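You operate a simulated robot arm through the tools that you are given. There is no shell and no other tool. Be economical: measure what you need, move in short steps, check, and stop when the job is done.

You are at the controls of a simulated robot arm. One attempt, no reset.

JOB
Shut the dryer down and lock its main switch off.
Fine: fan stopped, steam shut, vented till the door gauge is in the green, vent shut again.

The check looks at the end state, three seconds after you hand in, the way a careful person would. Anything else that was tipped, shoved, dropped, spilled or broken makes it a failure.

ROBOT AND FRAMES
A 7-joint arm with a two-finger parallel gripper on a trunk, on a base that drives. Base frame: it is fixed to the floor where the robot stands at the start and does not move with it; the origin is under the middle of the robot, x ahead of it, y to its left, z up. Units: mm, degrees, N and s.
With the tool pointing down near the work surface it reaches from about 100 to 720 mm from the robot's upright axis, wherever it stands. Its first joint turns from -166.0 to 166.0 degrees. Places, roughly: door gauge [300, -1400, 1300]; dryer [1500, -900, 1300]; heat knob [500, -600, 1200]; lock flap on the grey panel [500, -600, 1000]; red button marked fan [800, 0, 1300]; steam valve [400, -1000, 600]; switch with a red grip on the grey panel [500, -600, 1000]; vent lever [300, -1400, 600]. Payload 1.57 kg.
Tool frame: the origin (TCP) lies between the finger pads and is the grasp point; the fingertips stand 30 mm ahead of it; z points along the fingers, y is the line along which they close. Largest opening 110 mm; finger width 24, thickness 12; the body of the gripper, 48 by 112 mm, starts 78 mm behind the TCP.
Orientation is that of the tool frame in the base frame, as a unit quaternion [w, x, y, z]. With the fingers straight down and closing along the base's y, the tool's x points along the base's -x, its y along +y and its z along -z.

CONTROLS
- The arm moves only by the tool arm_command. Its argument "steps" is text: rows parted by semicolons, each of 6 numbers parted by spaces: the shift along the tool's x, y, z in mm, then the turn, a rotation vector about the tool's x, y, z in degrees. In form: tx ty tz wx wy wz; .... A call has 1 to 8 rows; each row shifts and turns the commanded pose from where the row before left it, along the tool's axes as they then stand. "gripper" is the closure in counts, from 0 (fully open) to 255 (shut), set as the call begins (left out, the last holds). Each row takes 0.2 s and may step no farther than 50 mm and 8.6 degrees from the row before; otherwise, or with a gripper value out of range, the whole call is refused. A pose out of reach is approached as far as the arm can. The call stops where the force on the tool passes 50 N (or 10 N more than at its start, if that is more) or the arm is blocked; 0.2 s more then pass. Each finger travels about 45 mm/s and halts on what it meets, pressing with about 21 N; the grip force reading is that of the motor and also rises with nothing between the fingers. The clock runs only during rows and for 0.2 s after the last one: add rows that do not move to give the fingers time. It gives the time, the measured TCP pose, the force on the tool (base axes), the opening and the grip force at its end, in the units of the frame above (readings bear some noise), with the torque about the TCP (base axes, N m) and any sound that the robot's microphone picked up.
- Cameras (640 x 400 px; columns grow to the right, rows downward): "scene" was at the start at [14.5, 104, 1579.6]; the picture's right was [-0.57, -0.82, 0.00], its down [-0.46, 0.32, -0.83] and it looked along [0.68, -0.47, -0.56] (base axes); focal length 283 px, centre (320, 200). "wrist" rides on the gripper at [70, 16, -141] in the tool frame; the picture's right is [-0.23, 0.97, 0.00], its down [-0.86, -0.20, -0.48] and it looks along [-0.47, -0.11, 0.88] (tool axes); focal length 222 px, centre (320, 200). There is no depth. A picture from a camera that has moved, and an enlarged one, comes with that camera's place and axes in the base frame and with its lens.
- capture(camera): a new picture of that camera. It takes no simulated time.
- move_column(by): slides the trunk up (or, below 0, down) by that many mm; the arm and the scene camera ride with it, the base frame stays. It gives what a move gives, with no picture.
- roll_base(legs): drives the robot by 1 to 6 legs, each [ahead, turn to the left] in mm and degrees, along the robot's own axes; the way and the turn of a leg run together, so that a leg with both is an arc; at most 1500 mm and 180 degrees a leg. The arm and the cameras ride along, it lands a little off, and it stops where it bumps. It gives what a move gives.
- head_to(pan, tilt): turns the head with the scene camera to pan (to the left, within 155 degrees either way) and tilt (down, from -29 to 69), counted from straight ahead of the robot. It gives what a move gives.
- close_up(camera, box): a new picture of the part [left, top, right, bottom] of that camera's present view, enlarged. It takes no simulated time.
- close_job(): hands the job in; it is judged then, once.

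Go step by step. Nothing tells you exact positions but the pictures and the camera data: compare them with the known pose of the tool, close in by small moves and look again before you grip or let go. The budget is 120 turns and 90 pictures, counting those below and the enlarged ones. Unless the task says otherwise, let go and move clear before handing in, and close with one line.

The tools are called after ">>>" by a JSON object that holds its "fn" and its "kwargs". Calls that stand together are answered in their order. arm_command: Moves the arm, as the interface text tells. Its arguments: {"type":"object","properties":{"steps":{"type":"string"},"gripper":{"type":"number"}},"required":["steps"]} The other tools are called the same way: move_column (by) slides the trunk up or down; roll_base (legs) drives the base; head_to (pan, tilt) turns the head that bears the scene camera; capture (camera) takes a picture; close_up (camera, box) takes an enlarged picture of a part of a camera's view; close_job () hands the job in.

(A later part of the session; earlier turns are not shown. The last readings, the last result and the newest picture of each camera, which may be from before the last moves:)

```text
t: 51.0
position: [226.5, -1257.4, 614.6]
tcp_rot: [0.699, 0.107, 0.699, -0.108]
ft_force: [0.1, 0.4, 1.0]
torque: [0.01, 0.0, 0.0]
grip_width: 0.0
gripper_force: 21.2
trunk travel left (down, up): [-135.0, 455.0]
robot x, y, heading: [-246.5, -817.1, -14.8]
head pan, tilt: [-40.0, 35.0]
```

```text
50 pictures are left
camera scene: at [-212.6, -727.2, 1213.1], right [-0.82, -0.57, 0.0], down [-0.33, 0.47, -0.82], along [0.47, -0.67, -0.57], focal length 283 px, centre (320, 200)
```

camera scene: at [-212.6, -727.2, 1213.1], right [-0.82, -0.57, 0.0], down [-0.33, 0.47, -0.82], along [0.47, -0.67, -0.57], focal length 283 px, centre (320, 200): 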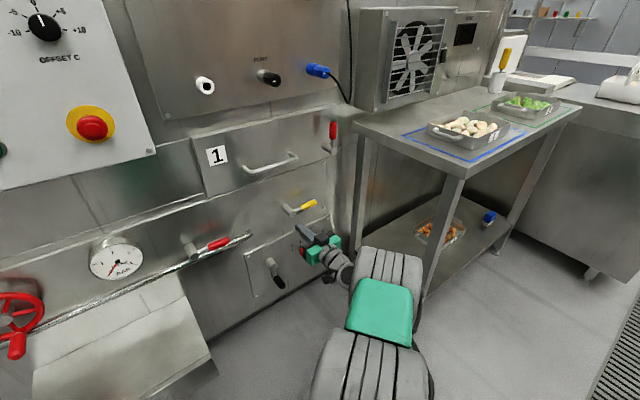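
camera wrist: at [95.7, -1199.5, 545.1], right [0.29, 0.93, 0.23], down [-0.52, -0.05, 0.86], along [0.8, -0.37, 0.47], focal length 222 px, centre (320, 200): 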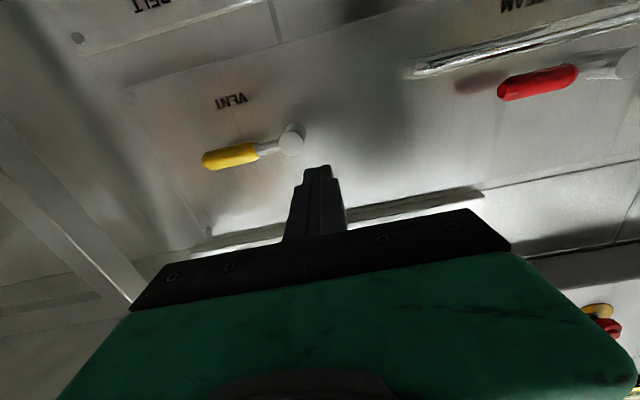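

The vent handle is at about n 720, u 1239, z 602, hub at u 1163. I go beneath the handle, then to its depth.

>>> {"fn": "arm_command", "kwargs": {"steps": "22 -36 0 0 0 0;22 -36 0 0 0 0;21 -36 0 0 0 0;0 0 35 0 0 0;0 0 35 0 0 0;0 0 30 0 0 0"}}

>>> {"fn": "capture", "kwargs": {"camera": "wrist"}}

>>> {"fn": "close_up", "kwargs": {"camera": "scene", "box": [230, 150, 430, 290]}}

```text
t: 52.4
position: [290.0, -1389.6, 549.1]
tcp_rot: [0.699, 0.108, 0.699, -0.108]
ft_force: [-0.5, 0.5, -0.8]
torque: [0.0, 0.01, -0.01]
grip_width: 0.0
gripper_force: 21.2
trunk travel left (down, up): [-135.0, 455.0]
robot x, y, heading: [-246.8, -817.3, -15.0]
head pan, tilt: [-40.0, 35.0]
```

```text
49 pictures are left
camera wrist: at [160.3, -1331.2, 478.6], right [0.29, 0.93, 0.23], down [-0.52, -0.05, 0.85], along [0.8, -0.37, 0.47], focal length 222 px, centre (320, 200)
```

wrist: 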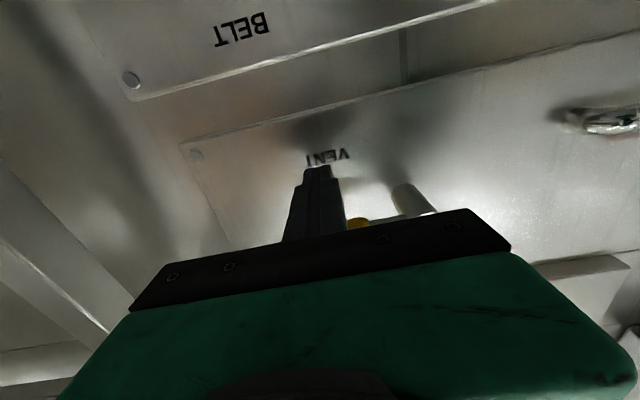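

```text
2.86 times, centred on (330, 220) of scene
camera zoom: at [-212.9, -727.2, 1213.1], right [-0.82, -0.57, 0.0], down [-0.33, 0.47, -0.82], along [0.47, -0.67, -0.57], focal length 808 px, centre (291, 143)
```

zoom: 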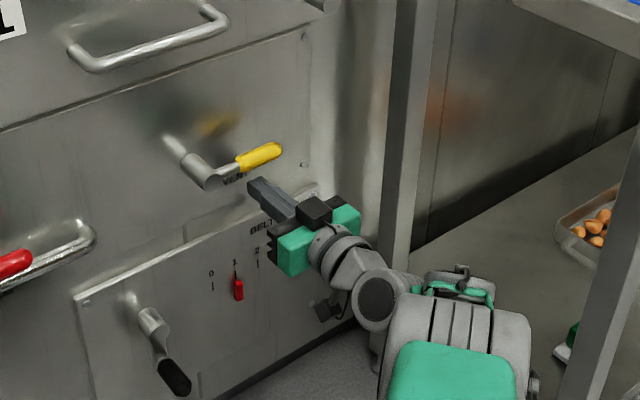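

The finger is under the yellow handle. Now push it up in an arc.

>>> {"fn": "arm_command", "kwargs": {"steps": "-25 0 0 0 0 0;-14 -2 0 0 0 0;-13 -2 0 0 0 0;-14 2 0 0 0 0;-13 3 0 0 0 0;-12 7 0 0 0 0;-12 7 0 0 0 0;-10 10 0 0 0 0"}}

>>> {"fn": "capture", "kwargs": {"camera": "wrist"}}

>>> {"fn": "close_up", "kwargs": {"camera": "scene", "box": [230, 150, 430, 290]}}

```text
t: 54.2
position: [294.9, -1367.2, 664.3]
tcp_rot: [0.699, 0.108, 0.698, -0.108]
ft_force: [-0.3, -0.3, -0.8]
torque: [0.01, -0.02, 0.01]
grip_width: 0.0
gripper_force: 21.1
trunk travel left (down, up): [-135.0, 455.0]
robot x, y, heading: [-246.3, -819.7, -15.0]
head pan, tilt: [-40.0, 35.0]
```

```text
47 pictures are left
camera wrist: at [165.6, -1307.9, 593.9], right [0.29, 0.93, 0.23], down [-0.52, -0.04, 0.85], along [0.8, -0.37, 0.47], focal length 222 px, centre (320, 200)
```

wrist: 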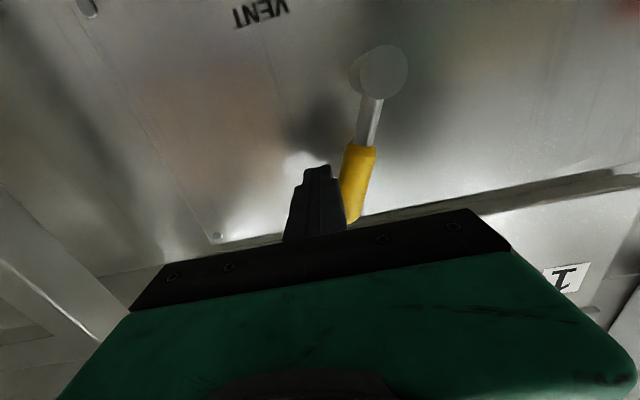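

```text
2.86 times, centred on (330, 220) of scene
camera zoom: at [-212.6, -727.4, 1213.2], right [-0.82, -0.57, 0.0], down [-0.33, 0.47, -0.82], along [0.47, -0.67, -0.57], focal length 808 px, centre (291, 143)
```

zoom: 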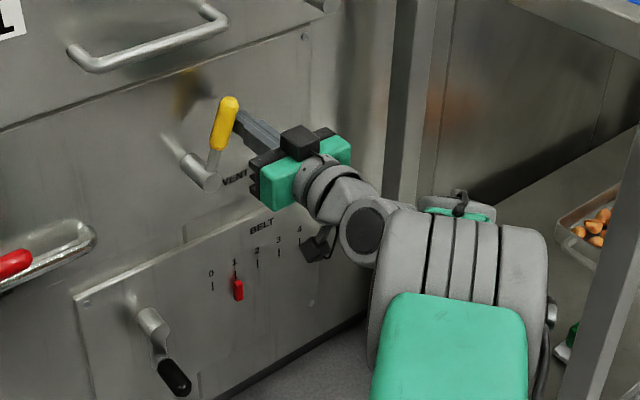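

The vent is at about 70°; I nudge until it meets its stop, then check the door gauge.

>>> {"fn": "arm_command", "kwargs": {"steps": "-5 7 0 0 0 0;-3 7 0 0 0 0;-2 6 0 0 0 0;0 0 0 0 0 0;0 0 0 0 0 0"}}

>>> {"fn": "head_to", "kwargs": {"pan": -35, "tilt": 10}}

>>> {"fn": "capture", "kwargs": {"camera": "scene"}}

```text
t: 54.9
position: [293.9, -1362.6, 665.3]
tcp_rot: [0.694, 0.115, 0.701, -0.117]
ft_force: [7.1, -17.7, -9.9]
torque: [0.16, 0.34, -0.4]
grip_width: 0.0
gripper_force: 20.9
trunk travel left (down, up): [-135.0, 455.0]
robot x, y, heading: [-246.1, -818.2, -15.7]
head pan, tilt: [-40.0, 35.0]
stopped in row 3: the force on the tool passed its limit (the readings are from after the stop); the commanded pose is now the measured one
```

```text
t: 55.8
position: [293.3, -1363.6, 665.7]
tcp_rot: [0.694, 0.115, 0.701, -0.116]
ft_force: [-5.0, -18.5, -14.7]
torque: [0.19, 0.26, -0.4]
grip_width: 0.0
gripper_force: 21.3
trunk travel left (down, up): [-135.0, 455.0]
robot x, y, heading: [-249.4, -822.2, -15.4]
head pan, tilt: [-35.0, 10.0]
```

```text
45 pictures are left
camera scene: at [-201.9, -729.1, 1253.3], right [-0.77, -0.64, 0.0], down [-0.11, 0.14, -0.98], along [0.63, -0.76, -0.18], focal length 283 px, centre (320, 200)
```

scene: 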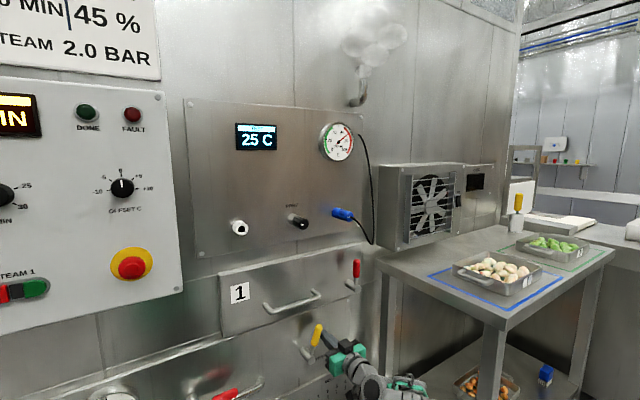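

Steam puffs out of the vent pipe: the vent is open, at its stop. I retract and place the finger at the handle's left side while the gauge falls.

>>> {"fn": "arm_command", "kwargs": {"steps": "0 -10 0 1 0 0;0 0 -45 0 0 0;0 0 -45 0 0 0;-8 42 0 0 0 0;-7 42 0 0 0 0;0 0 0 0 0 0;0 0 0 0 0 0;0 0 0 0 0 0"}}

>>> {"fn": "close_up", "kwargs": {"camera": "scene", "box": [310, 115, 370, 165]}}

>>> {"fn": "capture", "kwargs": {"camera": "wrist"}}

```text
t: 57.5
position: [233.3, -1263.1, 684.3]
tcp_rot: [0.695, 0.12, 0.699, -0.123]
ft_force: [-0.5, -0.1, 0.5]
torque: [0.03, -0.01, 0.03]
grip_width: 0.0
gripper_force: 20.8
trunk travel left (down, up): [-135.0, 455.0]
robot x, y, heading: [-244.4, -815.7, -15.2]
head pan, tilt: [-35.0, 10.0]
```

```text
8.00 times, centred on (340, 140) of scene
camera zoom: at [-202.5, -726.8, 1253.2], right [-0.77, -0.64, 0.0], down [-0.11, 0.13, -0.98], along [0.63, -0.76, -0.17], focal length 2264 px, centre (160, 680)
```

zoom: 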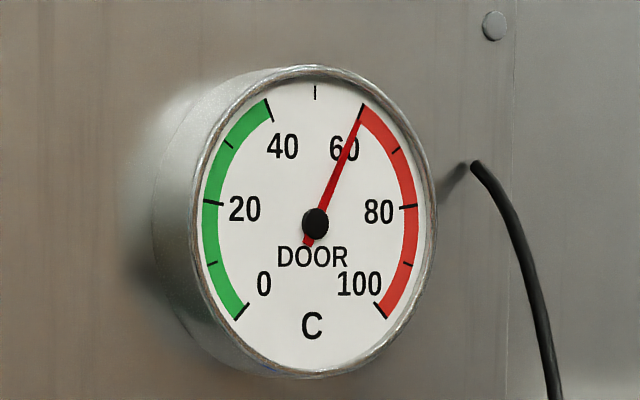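

```text
43 pictures are left
camera wrist: at [105.8, -1200.6, 614.4], right [0.33, 0.92, 0.22], down [-0.51, -0.02, 0.86], along [0.79, -0.4, 0.46], focal length 222 px, centre (320, 200)
```

wrist: 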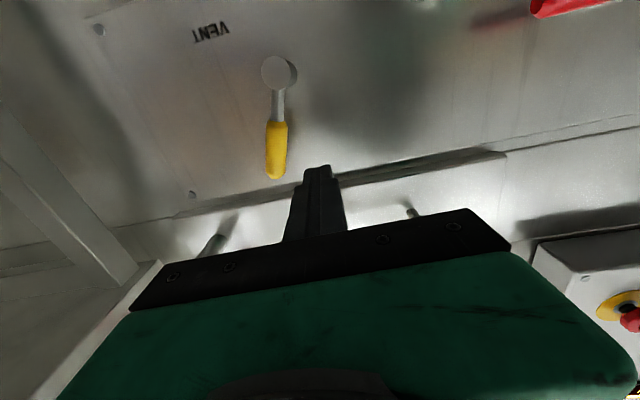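

The gauge is falling (about 59). I advance the finger beside the handle and wait for it to fall well into the green.

>>> {"fn": "arm_command", "kwargs": {"steps": "0 0 0 -2 0 0;0 0 35 0 0 0;0 0 35 0 0 0;0 0 24 0 0 0;0 0 0 0 0 0;0 0 0 0 0 0;0 0 0 0 0 0;0 0 0 0 0 0"}}

>>> {"fn": "arm_command", "kwargs": {"steps": "0 0 0 0 0 0;0 0 0 0 0 0;0 0 0 0 0 0;0 0 0 0 0 0;0 0 0 0 0 0;0 0 0 0 0 0;0 0 0 0 0 0;0 0 0 0 0 0"}}

>>> {"fn": "arm_command", "kwargs": {"steps": "0 0 0 0 0 0;0 0 0 0 0 0;0 0 0 0 0 0;0 0 0 0 0 0;0 0 0 0 0 0;0 0 0 0 0 0;0 0 0 0 0 0;0 0 0 0 0 0"}}

>>> {"fn": "close_up", "kwargs": {"camera": "scene", "box": [310, 115, 370, 165]}}

>>> {"fn": "capture", "kwargs": {"camera": "wrist"}}

```text
t: 59.4
position: [323.8, -1289.1, 682.5]
tcp_rot: [0.697, 0.108, 0.7, -0.11]
ft_force: [0.8, 0.3, -0.3]
torque: [0.02, -0.01, 0.01]
grip_width: 0.0
gripper_force: 21.1
trunk travel left (down, up): [-135.0, 455.0]
robot x, y, heading: [-246.8, -819.5, -15.4]
head pan, tilt: [-35.0, 10.0]
```

```text
t: 61.1
position: [324.6, -1288.8, 683.2]
tcp_rot: [0.696, 0.106, 0.701, -0.11]
ft_force: [0.5, -0.3, -0.6]
torque: [0.0, 0.02, -0.02]
grip_width: 0.0
gripper_force: 21.0
trunk travel left (down, up): [-135.0, 455.0]
robot x, y, heading: [-244.3, -818.7, -15.3]
head pan, tilt: [-35.0, 10.0]
```

```text
t: 63.0
position: [324.7, -1289.1, 683.9]
tcp_rot: [0.697, 0.107, 0.7, -0.109]
ft_force: [-0.3, -0.3, 0.2]
torque: [0.02, -0.01, 0.01]
grip_width: 0.3
gripper_force: 20.7
trunk travel left (down, up): [-135.0, 455.0]
robot x, y, heading: [-249.7, -822.0, -15.1]
head pan, tilt: [-35.0, 10.0]
```

```text
8.00 times, centred on (340, 140) of scene
camera zoom: at [-202.5, -726.8, 1253.2], right [-0.77, -0.64, 0.0], down [-0.11, 0.13, -0.98], along [0.63, -0.76, -0.17], focal length 2264 px, centre (160, 680)
```

zoom: 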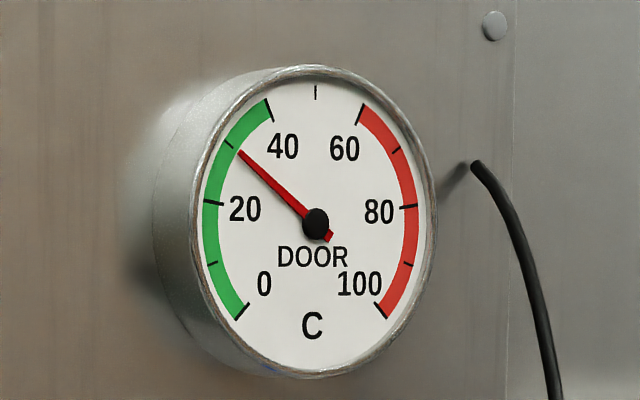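

```text
41 pictures are left
camera wrist: at [194.2, -1231.4, 613.4], right [0.3, 0.93, 0.22], down [-0.51, -0.04, 0.86], along [0.81, -0.37, 0.46], focal length 222 px, centre (320, 200)
```

wrist: 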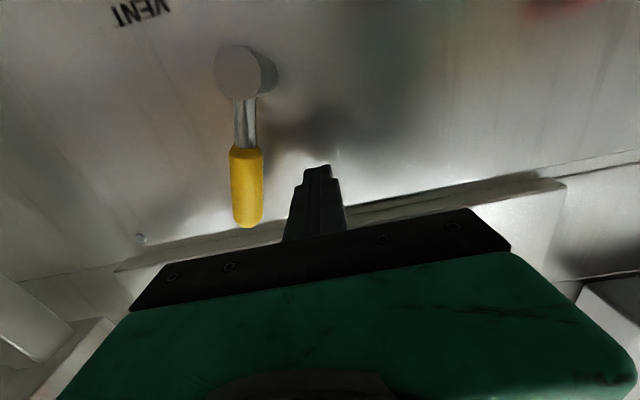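

The gauge is at 30, in the green, still falling. I push the vent lever shut now.

>>> {"fn": "arm_command", "kwargs": {"steps": "4 -37 0 0 0 0;5 -23 0 0 0 0;10 -18 0 0 0 0;14 -15 0 0 0 0;11 -8 0 0 0 0;13 -6 0 0 0 0;4 -1 0 0 0 0;0 0 0 0 0 0"}}

>>> {"fn": "capture", "kwargs": {"camera": "wrist"}}

>>> {"fn": "close_up", "kwargs": {"camera": "scene", "box": [220, 100, 420, 400]}}

```text
t: 64.8
position: [290.8, -1392.8, 623.5]
tcp_rot: [0.697, 0.107, 0.7, -0.111]
ft_force: [1.0, -0.5, 3.7]
torque: [0.02, -0.09, 0.06]
grip_width: 0.0
gripper_force: 20.8
trunk travel left (down, up): [-135.0, 455.0]
robot x, y, heading: [-243.7, -821.0, -15.3]
head pan, tilt: [-35.0, 10.0]
```

```text
40 pictures are left
camera wrist: at [160.8, -1335.3, 554.4], right [0.3, 0.93, 0.22], down [-0.51, -0.04, 0.86], along [0.81, -0.37, 0.46], focal length 222 px, centre (320, 200)
```

wrist: 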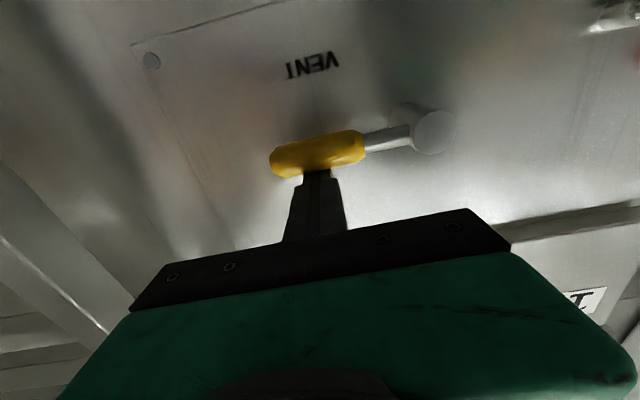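

```text
1.33 times, centred on (320, 250) of scene
camera zoom: at [-202.7, -726.6, 1253.3], right [-0.77, -0.64, 0.0], down [-0.11, 0.13, -0.98], along [0.63, -0.76, -0.17], focal length 377 px, centre (320, 133)
```

zoom: 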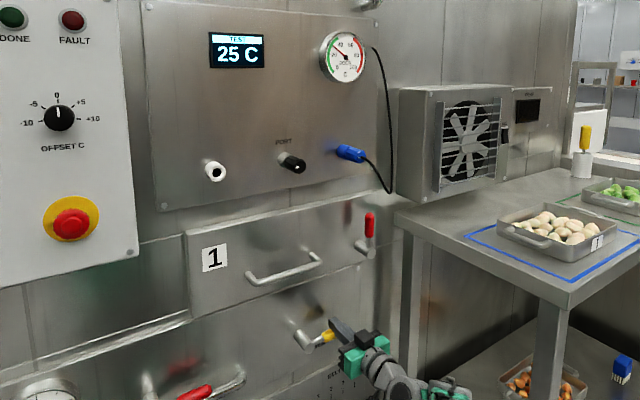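

The vent lever is horizontal with a slight reaction; I press a touch more to seat it, then back off and re-read the gauge.

>>> {"fn": "arm_command", "kwargs": {"steps": "3 0 0 0 0 0;2 0 0 0 0 0;0 0 0 0 0 0;-25 0 0 0 0 0;0 0 -45 0 0 0;0 0 -45 0 0 0;0 0 0 0 0 0"}}

>>> {"fn": "close_up", "kwargs": {"camera": "scene", "box": [220, 20, 420, 400]}}

>>> {"fn": "close_up", "kwargs": {"camera": "scene", "box": [310, 115, 370, 165]}}

```text
t: 66.3
position: [207.2, -1365.3, 641.9]
tcp_rot: [0.697, 0.106, 0.701, -0.108]
ft_force: [0.0, -0.1, 0.7]
torque: [0.01, -0.01, 0.01]
grip_width: 0.0
gripper_force: 21.2
trunk travel left (down, up): [-135.0, 455.0]
robot x, y, heading: [-250.4, -822.4, -15.3]
head pan, tilt: [-35.0, 10.0]
```

```text
1.05 times, centred on (320, 210) of scene
camera zoom: at [-202.4, -726.9, 1253.2], right [-0.77, -0.64, 0.0], down [-0.11, 0.13, -0.98], along [0.63, -0.76, -0.17], focal length 298 px, centre (320, 190)
```

zoom: 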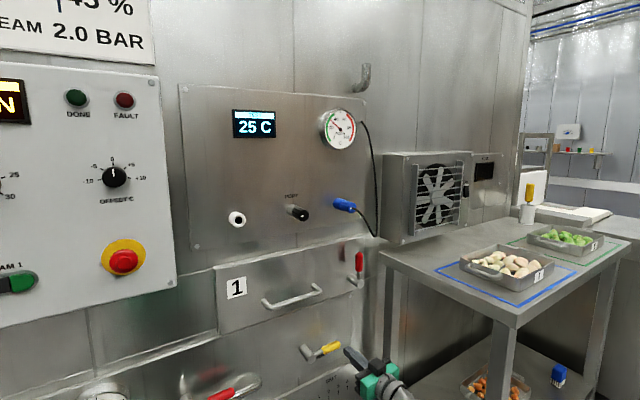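

```text
8.00 times, centred on (340, 140) of scene
camera zoom: at [-202.4, -726.9, 1253.2], right [-0.77, -0.64, 0.0], down [-0.11, 0.13, -0.98], along [0.63, -0.76, -0.17], focal length 2264 px, centre (160, 680)
```

zoom: 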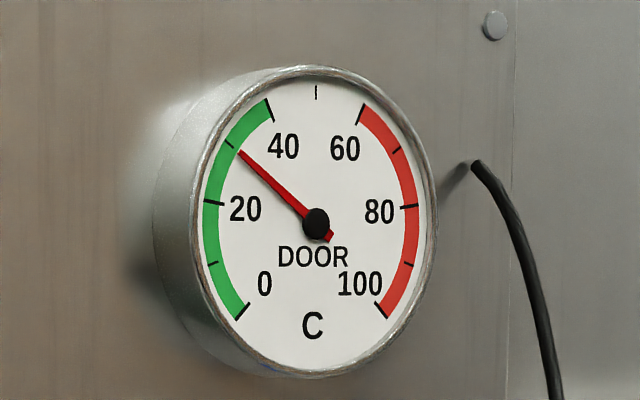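

The gauge holds steady at 30 and the puffs are gone. Now I retract the arm and drive left, to stand before the main switch at about [540, -581, 1049].

>>> {"fn": "arm_command", "kwargs": {"steps": "-20 42 -18 0 0 0;-20 42 -18 0 0 0;-20 42 -18 0 0 0;-20 42 -18 0 0 0;-20 42 -18 0 0 0;-20 42 -18 0 0 0;-20 42 -18 0 0 0;-20 42 -18 0 0 0"}}

>>> {"fn": "move_column", "kwargs": {"by": 250}}

>>> {"fn": "roll_base", "kwargs": {"legs": [[0, 87.6], [350, 0], [0, -90]]}}

>>> {"fn": "head_to", "kwargs": {"pan": 15, "tilt": 30}}

>>> {"fn": "capture", "kwargs": {"camera": "scene"}}

>>> {"fn": "capture", "kwargs": {"camera": "wrist"}}

```text
t: 68.3
position: [151.8, -1051.6, 734.4]
tcp_rot: [0.638, 0.203, 0.737, -0.095]
ft_force: [-0.1, -0.5, -0.3]
torque: [-0.05, 0.0, -0.02]
grip_width: 0.1
gripper_force: 20.9
trunk travel left (down, up): [-135.0, 455.0]
robot x, y, heading: [-249.5, -820.5, -15.5]
head pan, tilt: [-35.0, 10.0]
stopped in row 8: the arm was blocked; the commanded pose is now the measured one
```

```text
t: 70.9
position: [151.3, -1050.2, 978.1]
tcp_rot: [0.635, 0.207, 0.739, -0.092]
ft_force: [-0.1, -0.8, -0.8]
torque: [-0.03, -0.01, 0.01]
grip_width: 0.0
gripper_force: 21.2
trunk travel left (down, up): [-385.0, 205.0]
robot x, y, heading: [-244.4, -821.4, -15.3]
head pan, tilt: [-35.0, 10.0]
```

```text
t: 80.8
position: [236.8, -736.3, 977.7]
tcp_rot: [0.632, 0.228, 0.732, -0.111]
ft_force: [0.1, -0.6, -0.6]
torque: [-0.02, 0.0, -0.01]
grip_width: 0.2
gripper_force: 20.7
trunk travel left (down, up): [-385.0, 205.0]
robot x, y, heading: [-145.7, -486.0, -18.8]
head pan, tilt: [-35.0, 10.0]
```

```text
t: 82.0
position: [237.1, -735.1, 978.4]
tcp_rot: [0.63, 0.23, 0.733, -0.109]
ft_force: [-0.7, -0.3, 1.0]
torque: [-0.01, 0.01, 0.05]
grip_width: 0.0
gripper_force: 21.2
trunk travel left (down, up): [-385.0, 205.0]
robot x, y, heading: [-144.2, -485.1, -18.9]
head pan, tilt: [15.0, 30.0]
```

```text
36 pictures are left
camera scene: at [-61.9, -323.4, 1470.9], right [-0.07, -1.0, 0.0], down [-0.5, 0.03, -0.87], along [0.86, -0.06, -0.5], focal length 283 px, centre (320, 200)
```

scene: 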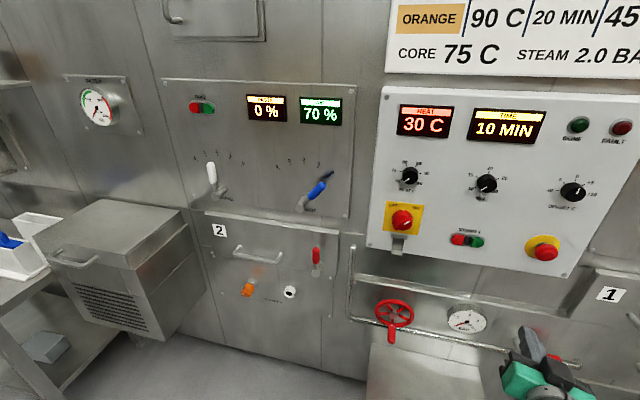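

```text
35 pictures are left
camera wrist: at [114.9, -644.6, 937.0], right [0.49, 0.8, 0.35], down [-0.43, -0.13, 0.89], along [0.76, -0.58, 0.28], focal length 222 px, centre (320, 200)
```

wrist: 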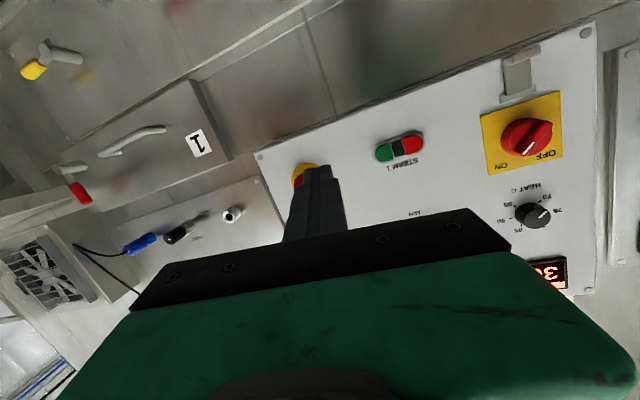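

HEAT has dropped to 30 C and the filter gauge to zero, so the fan is really off. I straighten the tool, open the fingers partly and go to a standoff before the switch at about [530, -579, 1052].

>>> {"fn": "arm_command", "kwargs": {"steps": "0 0 0 -5.2 -4.9 -4.2;0 0 0 -5.2 -4.9 -4.2;-10 40 10 0 0 0;-12 40 10 0 0 0;-12 40 10 0 0 0;-12 40 10 0 0 0;-12 40 10 0 0 0;-14 37 10 0 0 0", "gripper": 139}}

>>> {"fn": "capture", "kwargs": {"camera": "wrist"}}

>>> {"fn": "close_up", "kwargs": {"camera": "scene", "box": [360, 180, 460, 270]}}

```text
t: 83.3
position: [207.2, -792.9, 984.4]
tcp_rot: [0.642, 0.308, 0.664, -0.231]
ft_force: [0.2, 1.2, 0.2]
torque: [-0.03, 0.06, -0.06]
grip_width: 50.1
gripper_force: 0.1
trunk travel left (down, up): [-385.0, 205.0]
robot x, y, heading: [-146.3, -482.5, -18.8]
head pan, tilt: [15.0, 30.0]
stopped in row 6: the arm was blocked; the commanded pose is now the measured one
```

```text
34 pictures are left
camera wrist: at [119.6, -675.2, 926.7], right [0.68, 0.66, 0.31], down [-0.49, 0.1, 0.87], along [0.54, -0.74, 0.39], focal length 222 px, centre (320, 200)
```

wrist: 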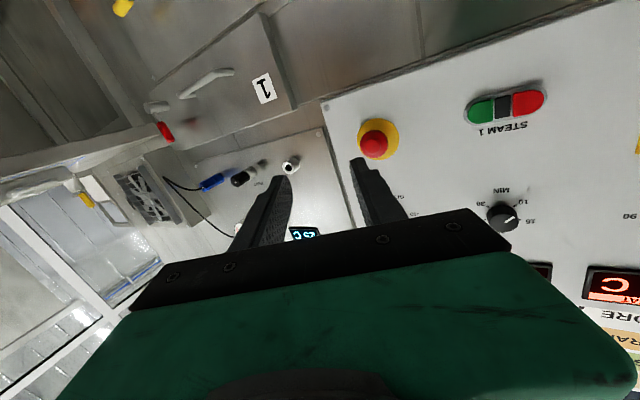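

```text
4.44 times, centred on (410, 225) of scene
camera zoom: at [-61.6, -322.2, 1468.3], right [-0.06, -1.0, 0.0], down [-0.5, 0.03, -0.87], along [0.86, -0.06, -0.5], focal length 1258 px, centre (-80, 89)
```

zoom: 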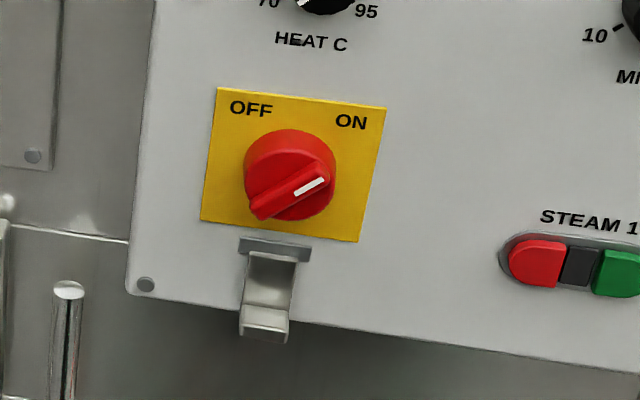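

The arm is blocked by its own folding, so I extend outward first, away from the folded posture, before going left.

>>> {"fn": "arm_command", "kwargs": {"steps": "0 0 45 0 0 0;0 0 45 0 0 0;0 0 40 0 0 0;0 0 0 0 0 0"}}

>>> {"fn": "capture", "kwargs": {"camera": "scene"}}

```text
t: 84.3
position: [300.1, -883.3, 986.6]
tcp_rot: [0.647, 0.305, 0.66, -0.23]
ft_force: [-0.6, 0.6, -0.1]
torque: [0.0, 0.01, -0.03]
grip_width: 50.0
gripper_force: 0.0
trunk travel left (down, up): [-385.0, 205.0]
robot x, y, heading: [-146.1, -479.0, -18.5]
head pan, tilt: [15.0, 30.0]
```

```text
32 pictures are left
camera scene: at [-61.7, -323.6, 1471.0], right [-0.06, -1.0, 0.0], down [-0.5, 0.03, -0.87], along [0.86, -0.06, -0.5], focal length 283 px, centre (320, 200)
```

scene: 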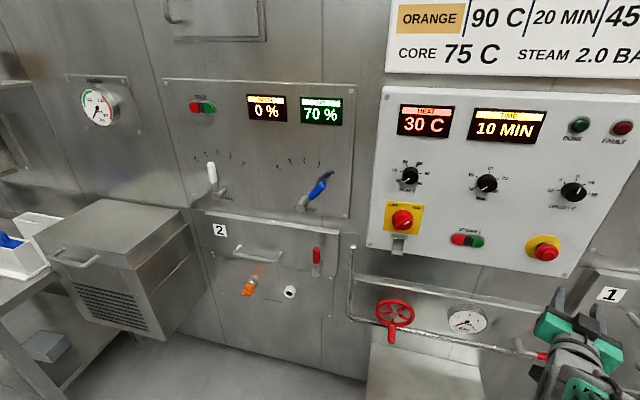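

Now I rotate square to the wall out here, then slide left in short steps.

>>> {"fn": "arm_command", "kwargs": {"steps": "0 0 0 -6.8 -0.5 -1.5;0 0 0 -6.8 -0.5 -1.5;0 0 0 -6.8 -0.5 -1.5;0 0 0 -6.7 -0.5 -1.4;0 30 0 0 0 0;0 40 0 0 0 0;0 40 0 0 0 0"}}

```text
t: 86.0
position: [330.3, -779.8, 983.9]
tcp_rot: [0.699, 0.106, 0.699, -0.108]
ft_force: [-0.5, 0.4, 0.3]
torque: [0.03, 0.01, 0.0]
grip_width: 50.1
gripper_force: 0.0
trunk travel left (down, up): [-385.0, 205.0]
robot x, y, heading: [-146.5, -481.5, -18.8]
head pan, tilt: [15.0, 30.0]
```

That works. I continue left and up to the standoff before the switch.

>>> {"fn": "arm_command", "kwargs": {"steps": "-11 41 0 0 0 0;-11 42 0 0 0 0;-11 42 0 0 0 0;-11 42 0 0 0 0;-12 42 0 0 0 0;-12 42 0 0 0 0"}}

>>> {"fn": "capture", "kwargs": {"camera": "wrist"}}

>>> {"fn": "capture", "kwargs": {"camera": "scene"}}

```text
t: 87.3
position: [408.2, -539.6, 1053.2]
tcp_rot: [0.699, 0.108, 0.699, -0.108]
ft_force: [1.1, -0.2, -0.2]
torque: [0.04, 0.01, -0.01]
grip_width: 50.1
gripper_force: 0.1
trunk travel left (down, up): [-385.0, 205.0]
robot x, y, heading: [-146.9, -482.6, -18.6]
head pan, tilt: [15.0, 30.0]
```

```text
31 pictures are left
camera wrist: at [278.3, -482.2, 982.5], right [0.29, 0.93, 0.23], down [-0.52, -0.05, 0.85], along [0.8, -0.37, 0.47], focal length 222 px, centre (320, 200)
```

wrist: 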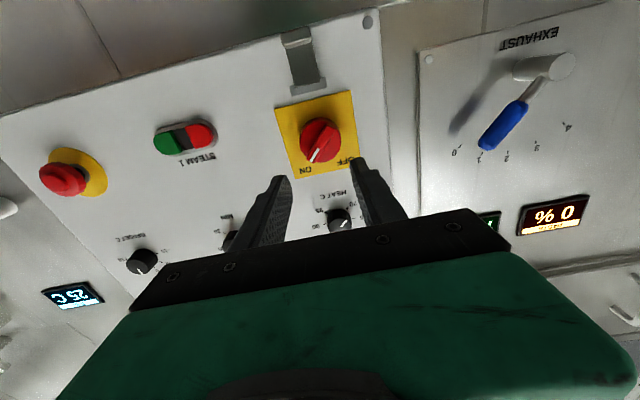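

```text
30 pictures are left
camera scene: at [-62.1, -323.3, 1470.9], right [-0.06, -1.0, 0.0], down [-0.5, 0.03, -0.87], along [0.86, -0.06, -0.5], focal length 283 px, centre (320, 200)
```

scene: 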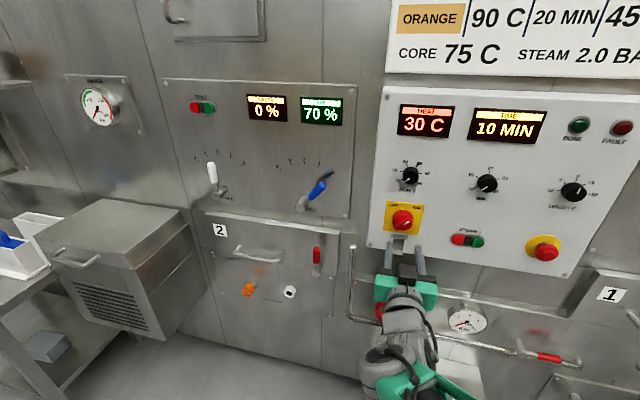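

The switch knob front is at n≈696, u≈392, z≈1052, straight ahead of the tool. I roll the gripper 45° so that the fingers straddle the grip bar.

>>> {"fn": "arm_command", "kwargs": {"steps": "0 0 10 0 0 7.5;0 0 10 0 0 7.5;0 0 10 0 0 7.5;0 0 10 0 0 7.5;0 0 10 0 0 7.5;0 0 10 0 0 7.5"}}

>>> {"fn": "capture", "kwargs": {"camera": "wrist"}}

>>> {"fn": "close_up", "kwargs": {"camera": "scene", "box": [350, 180, 470, 280]}}

```text
t: 88.8
position: [465.1, -557.3, 1053.0]
tcp_rot: [0.686, 0.367, 0.605, 0.168]
ft_force: [0.1, -0.6, -0.8]
torque: [0.0, -0.03, 0.01]
grip_width: 50.2
gripper_force: 0.1
trunk travel left (down, up): [-385.0, 205.0]
robot x, y, heading: [-147.3, -483.1, -18.5]
head pan, tilt: [15.0, 30.0]
```

```text
29 pictures are left
camera wrist: at [349.2, -456.6, 1015.0], right [0.16, 0.5, 0.85], down [-0.68, -0.57, 0.46], along [0.72, -0.65, 0.25], focal length 222 px, centre (320, 200)
```

wrist: 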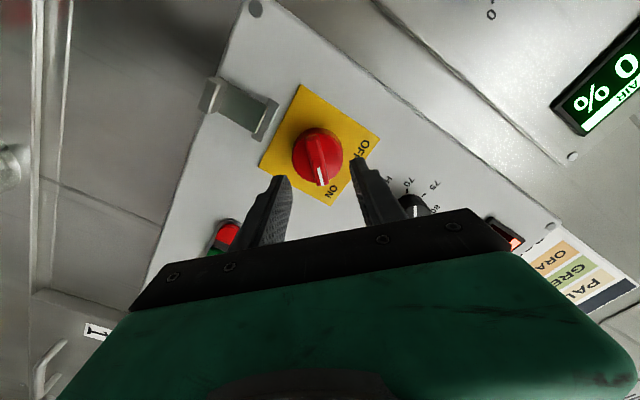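

```text
4.00 times, centred on (410, 230) of scene
camera zoom: at [-62.0, -323.3, 1470.9], right [-0.06, -1.0, 0.0], down [-0.5, 0.03, -0.87], along [0.86, -0.06, -0.5], focal length 1132 px, centre (-40, 80)
```

zoom: 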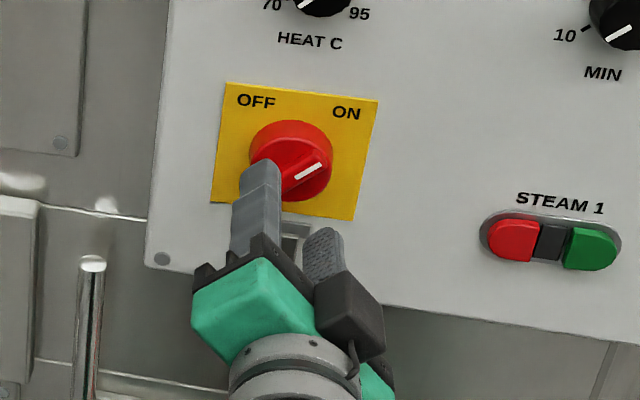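

Fingers are aligned with the bar. I advance until the tips are alongside it.

>>> {"fn": "arm_command", "kwargs": {"steps": "0 0 20 0 0 0;0 0 20 0 0 0;0 0 12 0 0 0;0 0 0 0 0 0"}}

>>> {"fn": "capture", "kwargs": {"camera": "wrist"}}

>>> {"fn": "close_up", "kwargs": {"camera": "scene", "box": [350, 180, 470, 280]}}

```text
t: 89.5
position: [502.9, -570.5, 1053.0]
tcp_rot: [0.687, 0.365, 0.606, 0.165]
ft_force: [-47.6, 10.1, 7.2]
torque: [0.16, 0.47, -1.19]
grip_width: 48.5
gripper_force: 0.0
trunk travel left (down, up): [-385.0, 205.0]
robot x, y, heading: [-151.5, -480.8, -18.6]
head pan, tilt: [15.0, 30.0]
stopped in row 3: the force on the tool passed its limit (the readings are from after the stop); the commanded pose is now the measured one
```

```text
27 pictures are left
camera wrist: at [386.2, -469.6, 1014.8], right [0.16, 0.51, 0.85], down [-0.68, -0.56, 0.47], along [0.72, -0.65, 0.25], focal length 222 px, centre (320, 200)
```

wrist: 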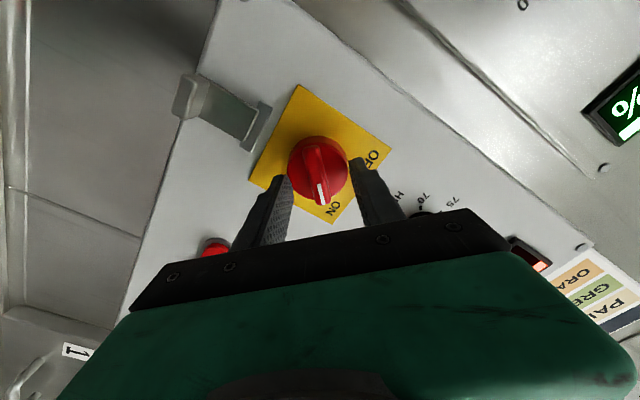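

```text
4.00 times, centred on (410, 230) of scene
camera zoom: at [-70.6, -321.5, 1471.3], right [-0.06, -1.0, 0.0], down [-0.49, 0.03, -0.87], along [0.87, -0.05, -0.5], focal length 1132 px, centre (-40, 80)
```

zoom: 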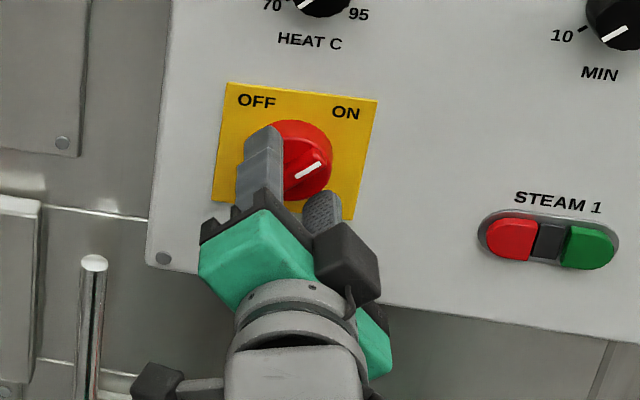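

The tips met the knob disc at n≈682, so the bar is between the fingers. I back off a few mm and close on it.

>>> {"fn": "arm_command", "kwargs": {"steps": "0 0 -4 0 0 0;0 0 0 0 0 0;0 0 0 0 0 0;0 0 0 0 0 0;0 0 0 0 0 0", "gripper": 255}}

>>> {"fn": "capture", "kwargs": {"camera": "wrist"}}

```text
t: 90.7
position: [503.5, -568.5, 1049.6]
tcp_rot: [0.684, 0.365, 0.608, 0.168]
ft_force: [-25.7, 5.7, -4.1]
torque: [0.21, 0.6, -0.12]
grip_width: 13.8
gripper_force: 30.2
trunk travel left (down, up): [-385.0, 205.0]
robot x, y, heading: [-149.0, -481.9, -18.5]
head pan, tilt: [15.0, 30.0]
```

```text
25 pictures are left
camera wrist: at [386.2, -468.2, 1012.2], right [0.16, 0.51, 0.85], down [-0.68, -0.57, 0.47], along [0.72, -0.65, 0.25], focal length 222 px, centre (320, 200)
```

wrist: 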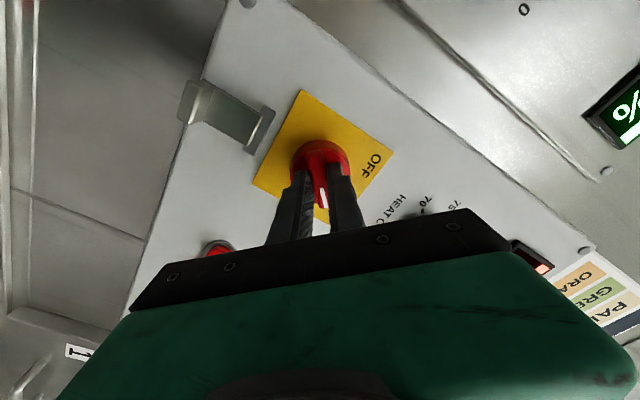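

The bar is held (13.8 mm). Now I ease back slightly and turn it counter-clockwise towards OFF.

>>> {"fn": "arm_command", "kwargs": {"steps": "0 0 -3 0 0 -5;0 0 0 0 0 -7.5;0 0 0 0 0 -7.5;0 0 0 0 0 -7.5;0 0 0 0 0 -7.5;0 0 0 0 0 -7.5"}}

>>> {"fn": "close_up", "kwargs": {"camera": "scene", "box": [350, 180, 470, 280]}}

```text
t: 92.1
position: [503.3, -568.0, 1049.3]
tcp_rot: [0.699, 0.12, 0.699, -0.095]
ft_force: [6.2, 1.7, 0.4]
torque: [0.26, 0.81, -0.22]
grip_width: 14.2
gripper_force: 30.9
trunk travel left (down, up): [-385.0, 205.0]
robot x, y, heading: [-149.2, -488.6, -18.6]
head pan, tilt: [15.0, 30.0]
```

```text
4.00 times, centred on (410, 230) of scene
camera zoom: at [-61.9, -322.9, 1470.9], right [-0.06, -1.0, 0.0], down [-0.5, 0.03, -0.87], along [0.86, -0.05, -0.5], focal length 1132 px, centre (-40, 80)
```

zoom: 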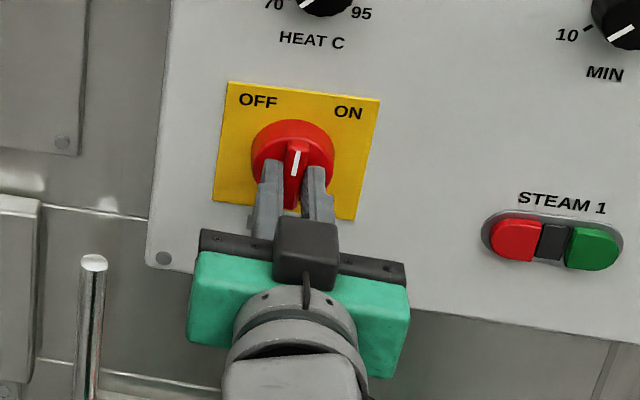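

The bar turns with the gripper and is now vertical. Continue another ~45°+ to OFF.

>>> {"fn": "arm_command", "kwargs": {"steps": "0 0 0 0 0 -7.5;0 0 0 0 0 -7.5;0 0 0 0 0 -7.5;0 0 0 0 0 -7.5;0 0 0 0 0 -7.5;0 0 0 0 0 -7.5;0 0 0 0 0 0"}}

>>> {"fn": "close_up", "kwargs": {"camera": "scene", "box": [350, 180, 470, 280]}}

```text
t: 93.7
position: [502.4, -569.1, 1049.9]
tcp_rot: [0.609, -0.155, 0.692, -0.355]
ft_force: [7.2, -1.9, 2.4]
torque: [0.01, 0.05, -0.58]
grip_width: 14.0
gripper_force: 30.3
trunk travel left (down, up): [-385.0, 205.0]
robot x, y, heading: [-148.0, -480.6, -18.7]
head pan, tilt: [15.0, 30.0]
```

```text
4.00 times, centred on (410, 230) of scene
camera zoom: at [-62.1, -323.3, 1470.9], right [-0.06, -1.0, 0.0], down [-0.5, 0.03, -0.87], along [0.86, -0.05, -0.5], focal length 1132 px, centre (-40, 80)
```

zoom: 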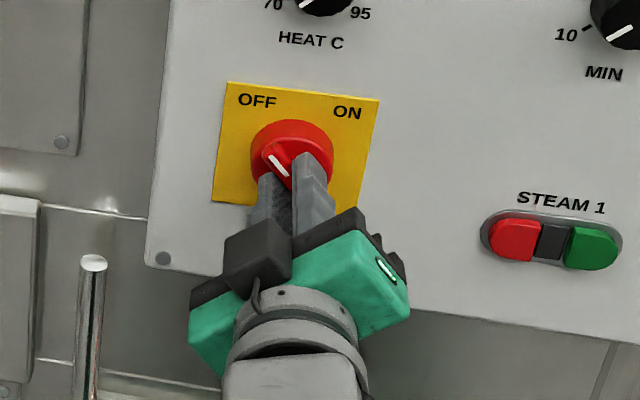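

The mark points at OFF. I press a few more degrees to find the stop and check the displays.

>>> {"fn": "arm_command", "kwargs": {"steps": "0 0 0 0 0 -4;0 0 0 0 0 -4;0 0 0 0 0 0"}}

>>> {"fn": "capture", "kwargs": {"camera": "scene"}}

```text
t: 94.5
position: [503.1, -569.3, 1049.6]
tcp_rot: [0.583, -0.204, 0.68, -0.395]
ft_force: [5.1, -4.5, 1.3]
torque: [0.78, -0.54, -0.2]
grip_width: 16.0
gripper_force: 31.9
trunk travel left (down, up): [-385.0, 205.0]
robot x, y, heading: [-150.9, -485.6, -18.7]
head pan, tilt: [15.0, 30.0]
```

```text
22 pictures are left
camera scene: at [-62.3, -323.6, 1470.9], right [-0.06, -1.0, 0.0], down [-0.5, 0.03, -0.87], along [0.86, -0.05, -0.5], focal length 283 px, centre (320, 200)
```

scene: 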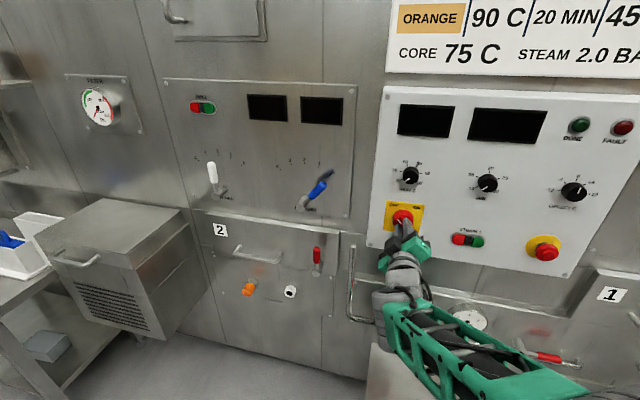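

All displays are dark: the main switch is off. I release, back away and level the wrist, then look at the flap.

>>> {"fn": "arm_command", "kwargs": {"steps": "0 0 0 0 0 6;0 0 0 0 0 0;0 0 0 0 0 0", "gripper": 150}}

>>> {"fn": "arm_command", "kwargs": {"steps": "0 0 -30 0 0 0;0 0 -30 0 0 0;0 0 -10 0 0 8;0 0 0 0 0 8;0 0 0 0 0 8;0 0 0 0 0 8;0 0 0 0 0 8;0 0 0 0 0 6"}}

>>> {"fn": "capture", "kwargs": {"camera": "wrist"}}

>>> {"fn": "close_up", "kwargs": {"camera": "scene", "box": [350, 180, 470, 280]}}

```text
t: 95.3
position: [500.7, -568.4, 1048.7]
tcp_rot: [0.603, -0.168, 0.69, -0.364]
ft_force: [-0.7, -0.2, -0.1]
torque: [-0.02, -0.03, 0.02]
grip_width: 45.4
gripper_force: 0.1
trunk travel left (down, up): [-385.0, 205.0]
robot x, y, heading: [-148.9, -481.0, -18.4]
head pan, tilt: [15.0, 30.0]
```

```text
t: 97.1
position: [434.3, -545.5, 1049.3]
tcp_rot: [0.698, 0.115, 0.7, -0.099]
ft_force: [-0.1, -0.1, -0.3]
torque: [0.02, -0.02, 0.01]
grip_width: 45.3
gripper_force: 0.0
trunk travel left (down, up): [-385.0, 205.0]
robot x, y, heading: [-149.7, -483.6, -18.5]
head pan, tilt: [15.0, 30.0]
```

```text
21 pictures are left
camera wrist: at [305.2, -487.8, 981.2], right [0.29, 0.92, 0.25], down [-0.52, -0.07, 0.85], along [0.81, -0.38, 0.46], focal length 222 px, centre (320, 200)
```

wrist: 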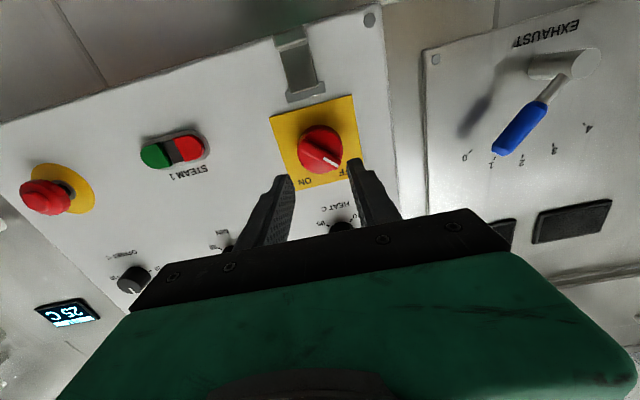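

```text
4.00 times, centred on (410, 230) of scene
camera zoom: at [-62.9, -323.0, 1470.9], right [-0.06, -1.0, 0.0], down [-0.5, 0.03, -0.87], along [0.86, -0.05, -0.5], focal length 1132 px, centre (-40, 80)
```

zoom: 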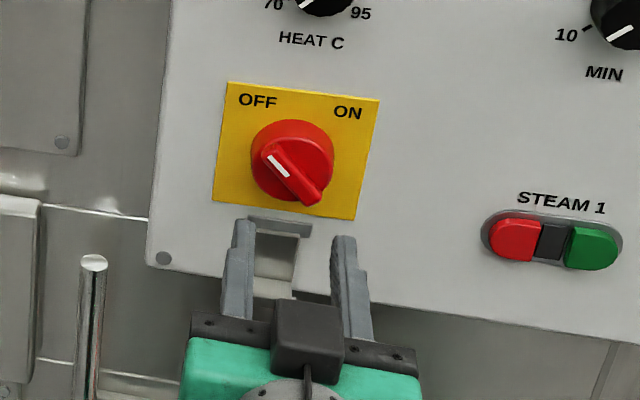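

The switch mark points at OFF and the flap hangs below it, hinge at about n 703, z 988, lip at n 673, z 947. I shut the fingers, go under the lip, and then lift it.

>>> {"fn": "arm_command", "kwargs": {"steps": "40 -2 0 0 0 0;40 0 0 0 0 0;43 0 0 0 0 0;0 0 0 0 0 0;0 0 30 0 0 0;0 0 25 0 0 0;0 0 0 0 0 0", "gripper": 255}}

>>> {"fn": "capture", "kwargs": {"camera": "wrist"}}

>>> {"fn": "close_up", "kwargs": {"camera": "scene", "box": [350, 180, 470, 280]}}

```text
t: 98.7
position: [487.6, -563.0, 927.6]
tcp_rot: [0.698, 0.114, 0.7, -0.099]
ft_force: [0.0, -0.2, 0.3]
torque: [-0.05, -0.01, -0.01]
grip_width: 0.0
gripper_force: 21.0
trunk travel left (down, up): [-385.0, 205.0]
robot x, y, heading: [-145.2, -484.4, -18.7]
head pan, tilt: [15.0, 30.0]
```

```text
19 pictures are left
camera wrist: at [357.0, -503.8, 858.7], right [0.29, 0.92, 0.25], down [-0.52, -0.07, 0.85], along [0.81, -0.38, 0.46], focal length 222 px, centre (320, 200)
```

wrist: 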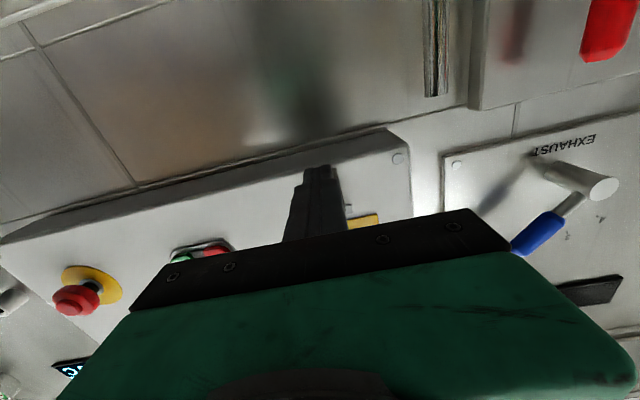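

```text
4.00 times, centred on (410, 230) of scene
camera zoom: at [-62.6, -323.0, 1470.9], right [-0.06, -1.0, 0.0], down [-0.5, 0.03, -0.87], along [0.86, -0.05, -0.5], focal length 1132 px, centre (-40, 80)
```

zoom: 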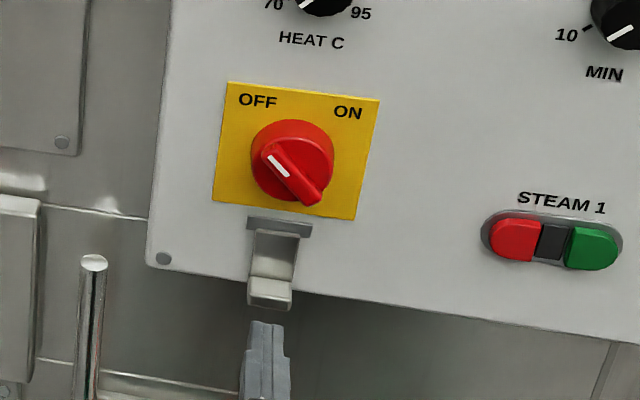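

The finger is just below and in front of the lip. I drop 6 mm, advance under it and then raise.

>>> {"fn": "arm_command", "kwargs": {"steps": "7 0 0 0 0 0;0 0 12 0 0 0;0 0 12 0 0 0;0 0 0 0 0 0"}}

>>> {"fn": "arm_command", "kwargs": {"steps": "-8 0 0 0 0 0;-8 0 0 0 0 0;-8 0 0 0 0 0;-8 0 0 0 0 0;0 0 0 0 0 0"}}

>>> {"fn": "close_up", "kwargs": {"camera": "scene", "box": [350, 180, 470, 280]}}

```text
t: 99.7
position: [509.1, -570.5, 919.1]
tcp_rot: [0.698, 0.114, 0.7, -0.1]
ft_force: [-0.2, -0.2, -0.4]
torque: [0.01, -0.02, -0.01]
grip_width: 0.0
gripper_force: 21.1
trunk travel left (down, up): [-385.0, 205.0]
robot x, y, heading: [-149.5, -480.9, -18.6]
head pan, tilt: [15.0, 30.0]
```

```text
t: 100.6
position: [504.6, -570.2, 926.6]
tcp_rot: [0.685, 0.114, 0.713, -0.099]
ft_force: [-2.1, 0.4, -6.4]
torque: [0.05, 0.16, 0.03]
grip_width: 0.0
gripper_force: 21.1
trunk travel left (down, up): [-385.0, 205.0]
robot x, y, heading: [-148.3, -481.1, -18.5]
head pan, tilt: [15.0, 30.0]
stopped in row 4: the force on the tool passed its limit (the readings are from after the stop); the commanded pose is now the measured one
```

```text
4.00 times, centred on (410, 230) of scene
camera zoom: at [-63.4, -322.6, 1471.3], right [-0.06, -1.0, 0.0], down [-0.5, 0.03, -0.87], along [0.86, -0.05, -0.5], focal length 1132 px, centre (-40, 80)
```

zoom: 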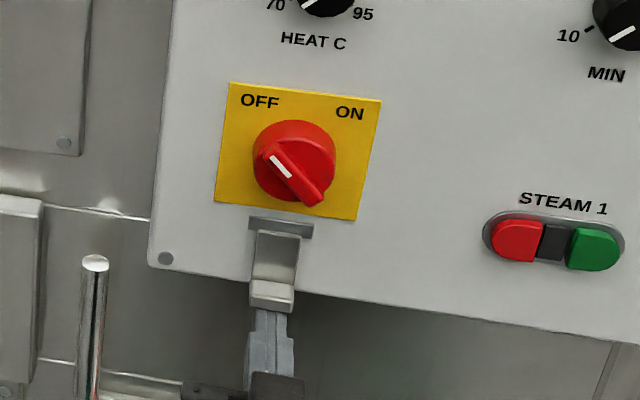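

The lip took 50 N without swinging, so I need a closer look at its shape. I back off and view the flap with the wrist camera.

>>> {"fn": "arm_command", "kwargs": {"steps": "6 0 0 0 0 0;0 0 -40 0 0 0;0 0 -40 0 0 0;-40 25 0 0 1.9 0;-45 15 0 0 0 0;0 0 0 0 0 0"}}

>>> {"fn": "close_up", "kwargs": {"camera": "wrist", "box": [240, 30, 400, 170]}}

>>> {"fn": "close_up", "kwargs": {"camera": "scene", "box": [375, 215, 435, 265]}}

```text
t: 102.0
position: [444.3, -511.2, 1011.6]
tcp_rot: [0.675, 0.116, 0.722, -0.098]
ft_force: [0.6, 0.3, -0.3]
torque: [-0.02, 0.01, -0.02]
grip_width: 0.0
gripper_force: 21.2
trunk travel left (down, up): [-385.0, 205.0]
robot x, y, heading: [-150.2, -482.9, -18.5]
head pan, tilt: [15.0, 30.0]
```

```text
2.86 times, centred on (320, 100) of wrist
camera zoom: at [310.1, -450.8, 952.1], right [0.31, 0.92, 0.24], down [-0.46, -0.08, 0.88], along [0.83, -0.38, 0.4], focal length 635 px, centre (320, 486)
```

zoom: 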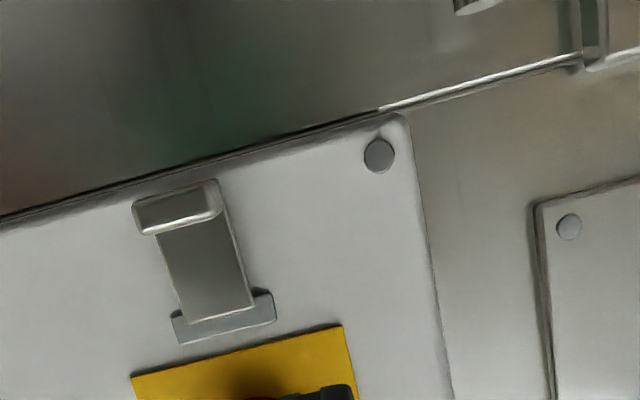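

```text
8.00 times, centred on (405, 240) of scene
camera zoom: at [-63.4, -322.8, 1470.9], right [-0.06, -1.0, 0.0], down [-0.5, 0.03, -0.87], along [0.86, -0.05, -0.5], focal length 2264 px, centre (-360, -120)
```

zoom: 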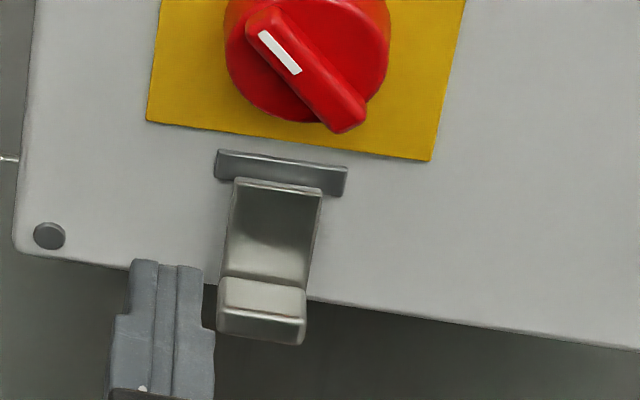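

The lip curls outward and down (edge at n 670, z 938); pushing straight up just jams on friction. I'll go deeper beneath it and move outward and upward together along its arc.

>>> {"fn": "arm_command", "kwargs": {"steps": "0 -18 0 0 -4 0;30 -18 0 0 0 0;35 0 0 0 0 0;32 0 0 0 0 0;0 0 40 0 0 0;0 0 35 0 0 0;0 0 14 0 0 0;0 0 0 0 0 0"}}

>>> {"fn": "close_up", "kwargs": {"camera": "scene", "box": [375, 215, 435, 265]}}

```text
t: 103.8
position: [521.6, -571.0, 913.1]
tcp_rot: [0.699, 0.112, 0.698, -0.103]
ft_force: [1.2, 0.7, 0.3]
torque: [0.0, -0.01, -0.01]
grip_width: 0.0
gripper_force: 21.0
trunk travel left (down, up): [-385.0, 205.0]
robot x, y, heading: [-148.5, -482.6, -18.4]
head pan, tilt: [15.0, 30.0]
```

```text
8.00 times, centred on (405, 240) of scene
camera zoom: at [-63.1, -322.8, 1470.9], right [-0.06, -1.0, 0.0], down [-0.5, 0.03, -0.87], along [0.86, -0.05, -0.5], focal length 2264 px, centre (-360, -120)
```

zoom: 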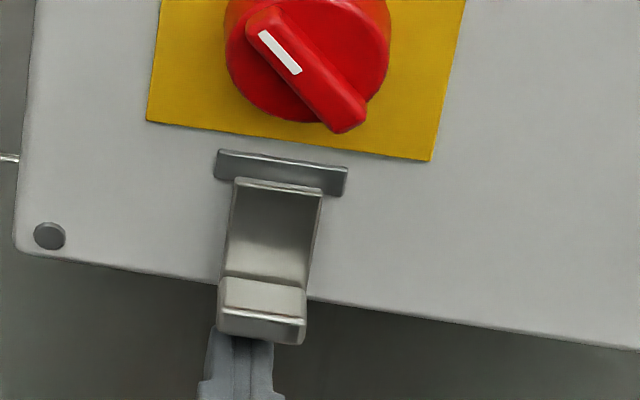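

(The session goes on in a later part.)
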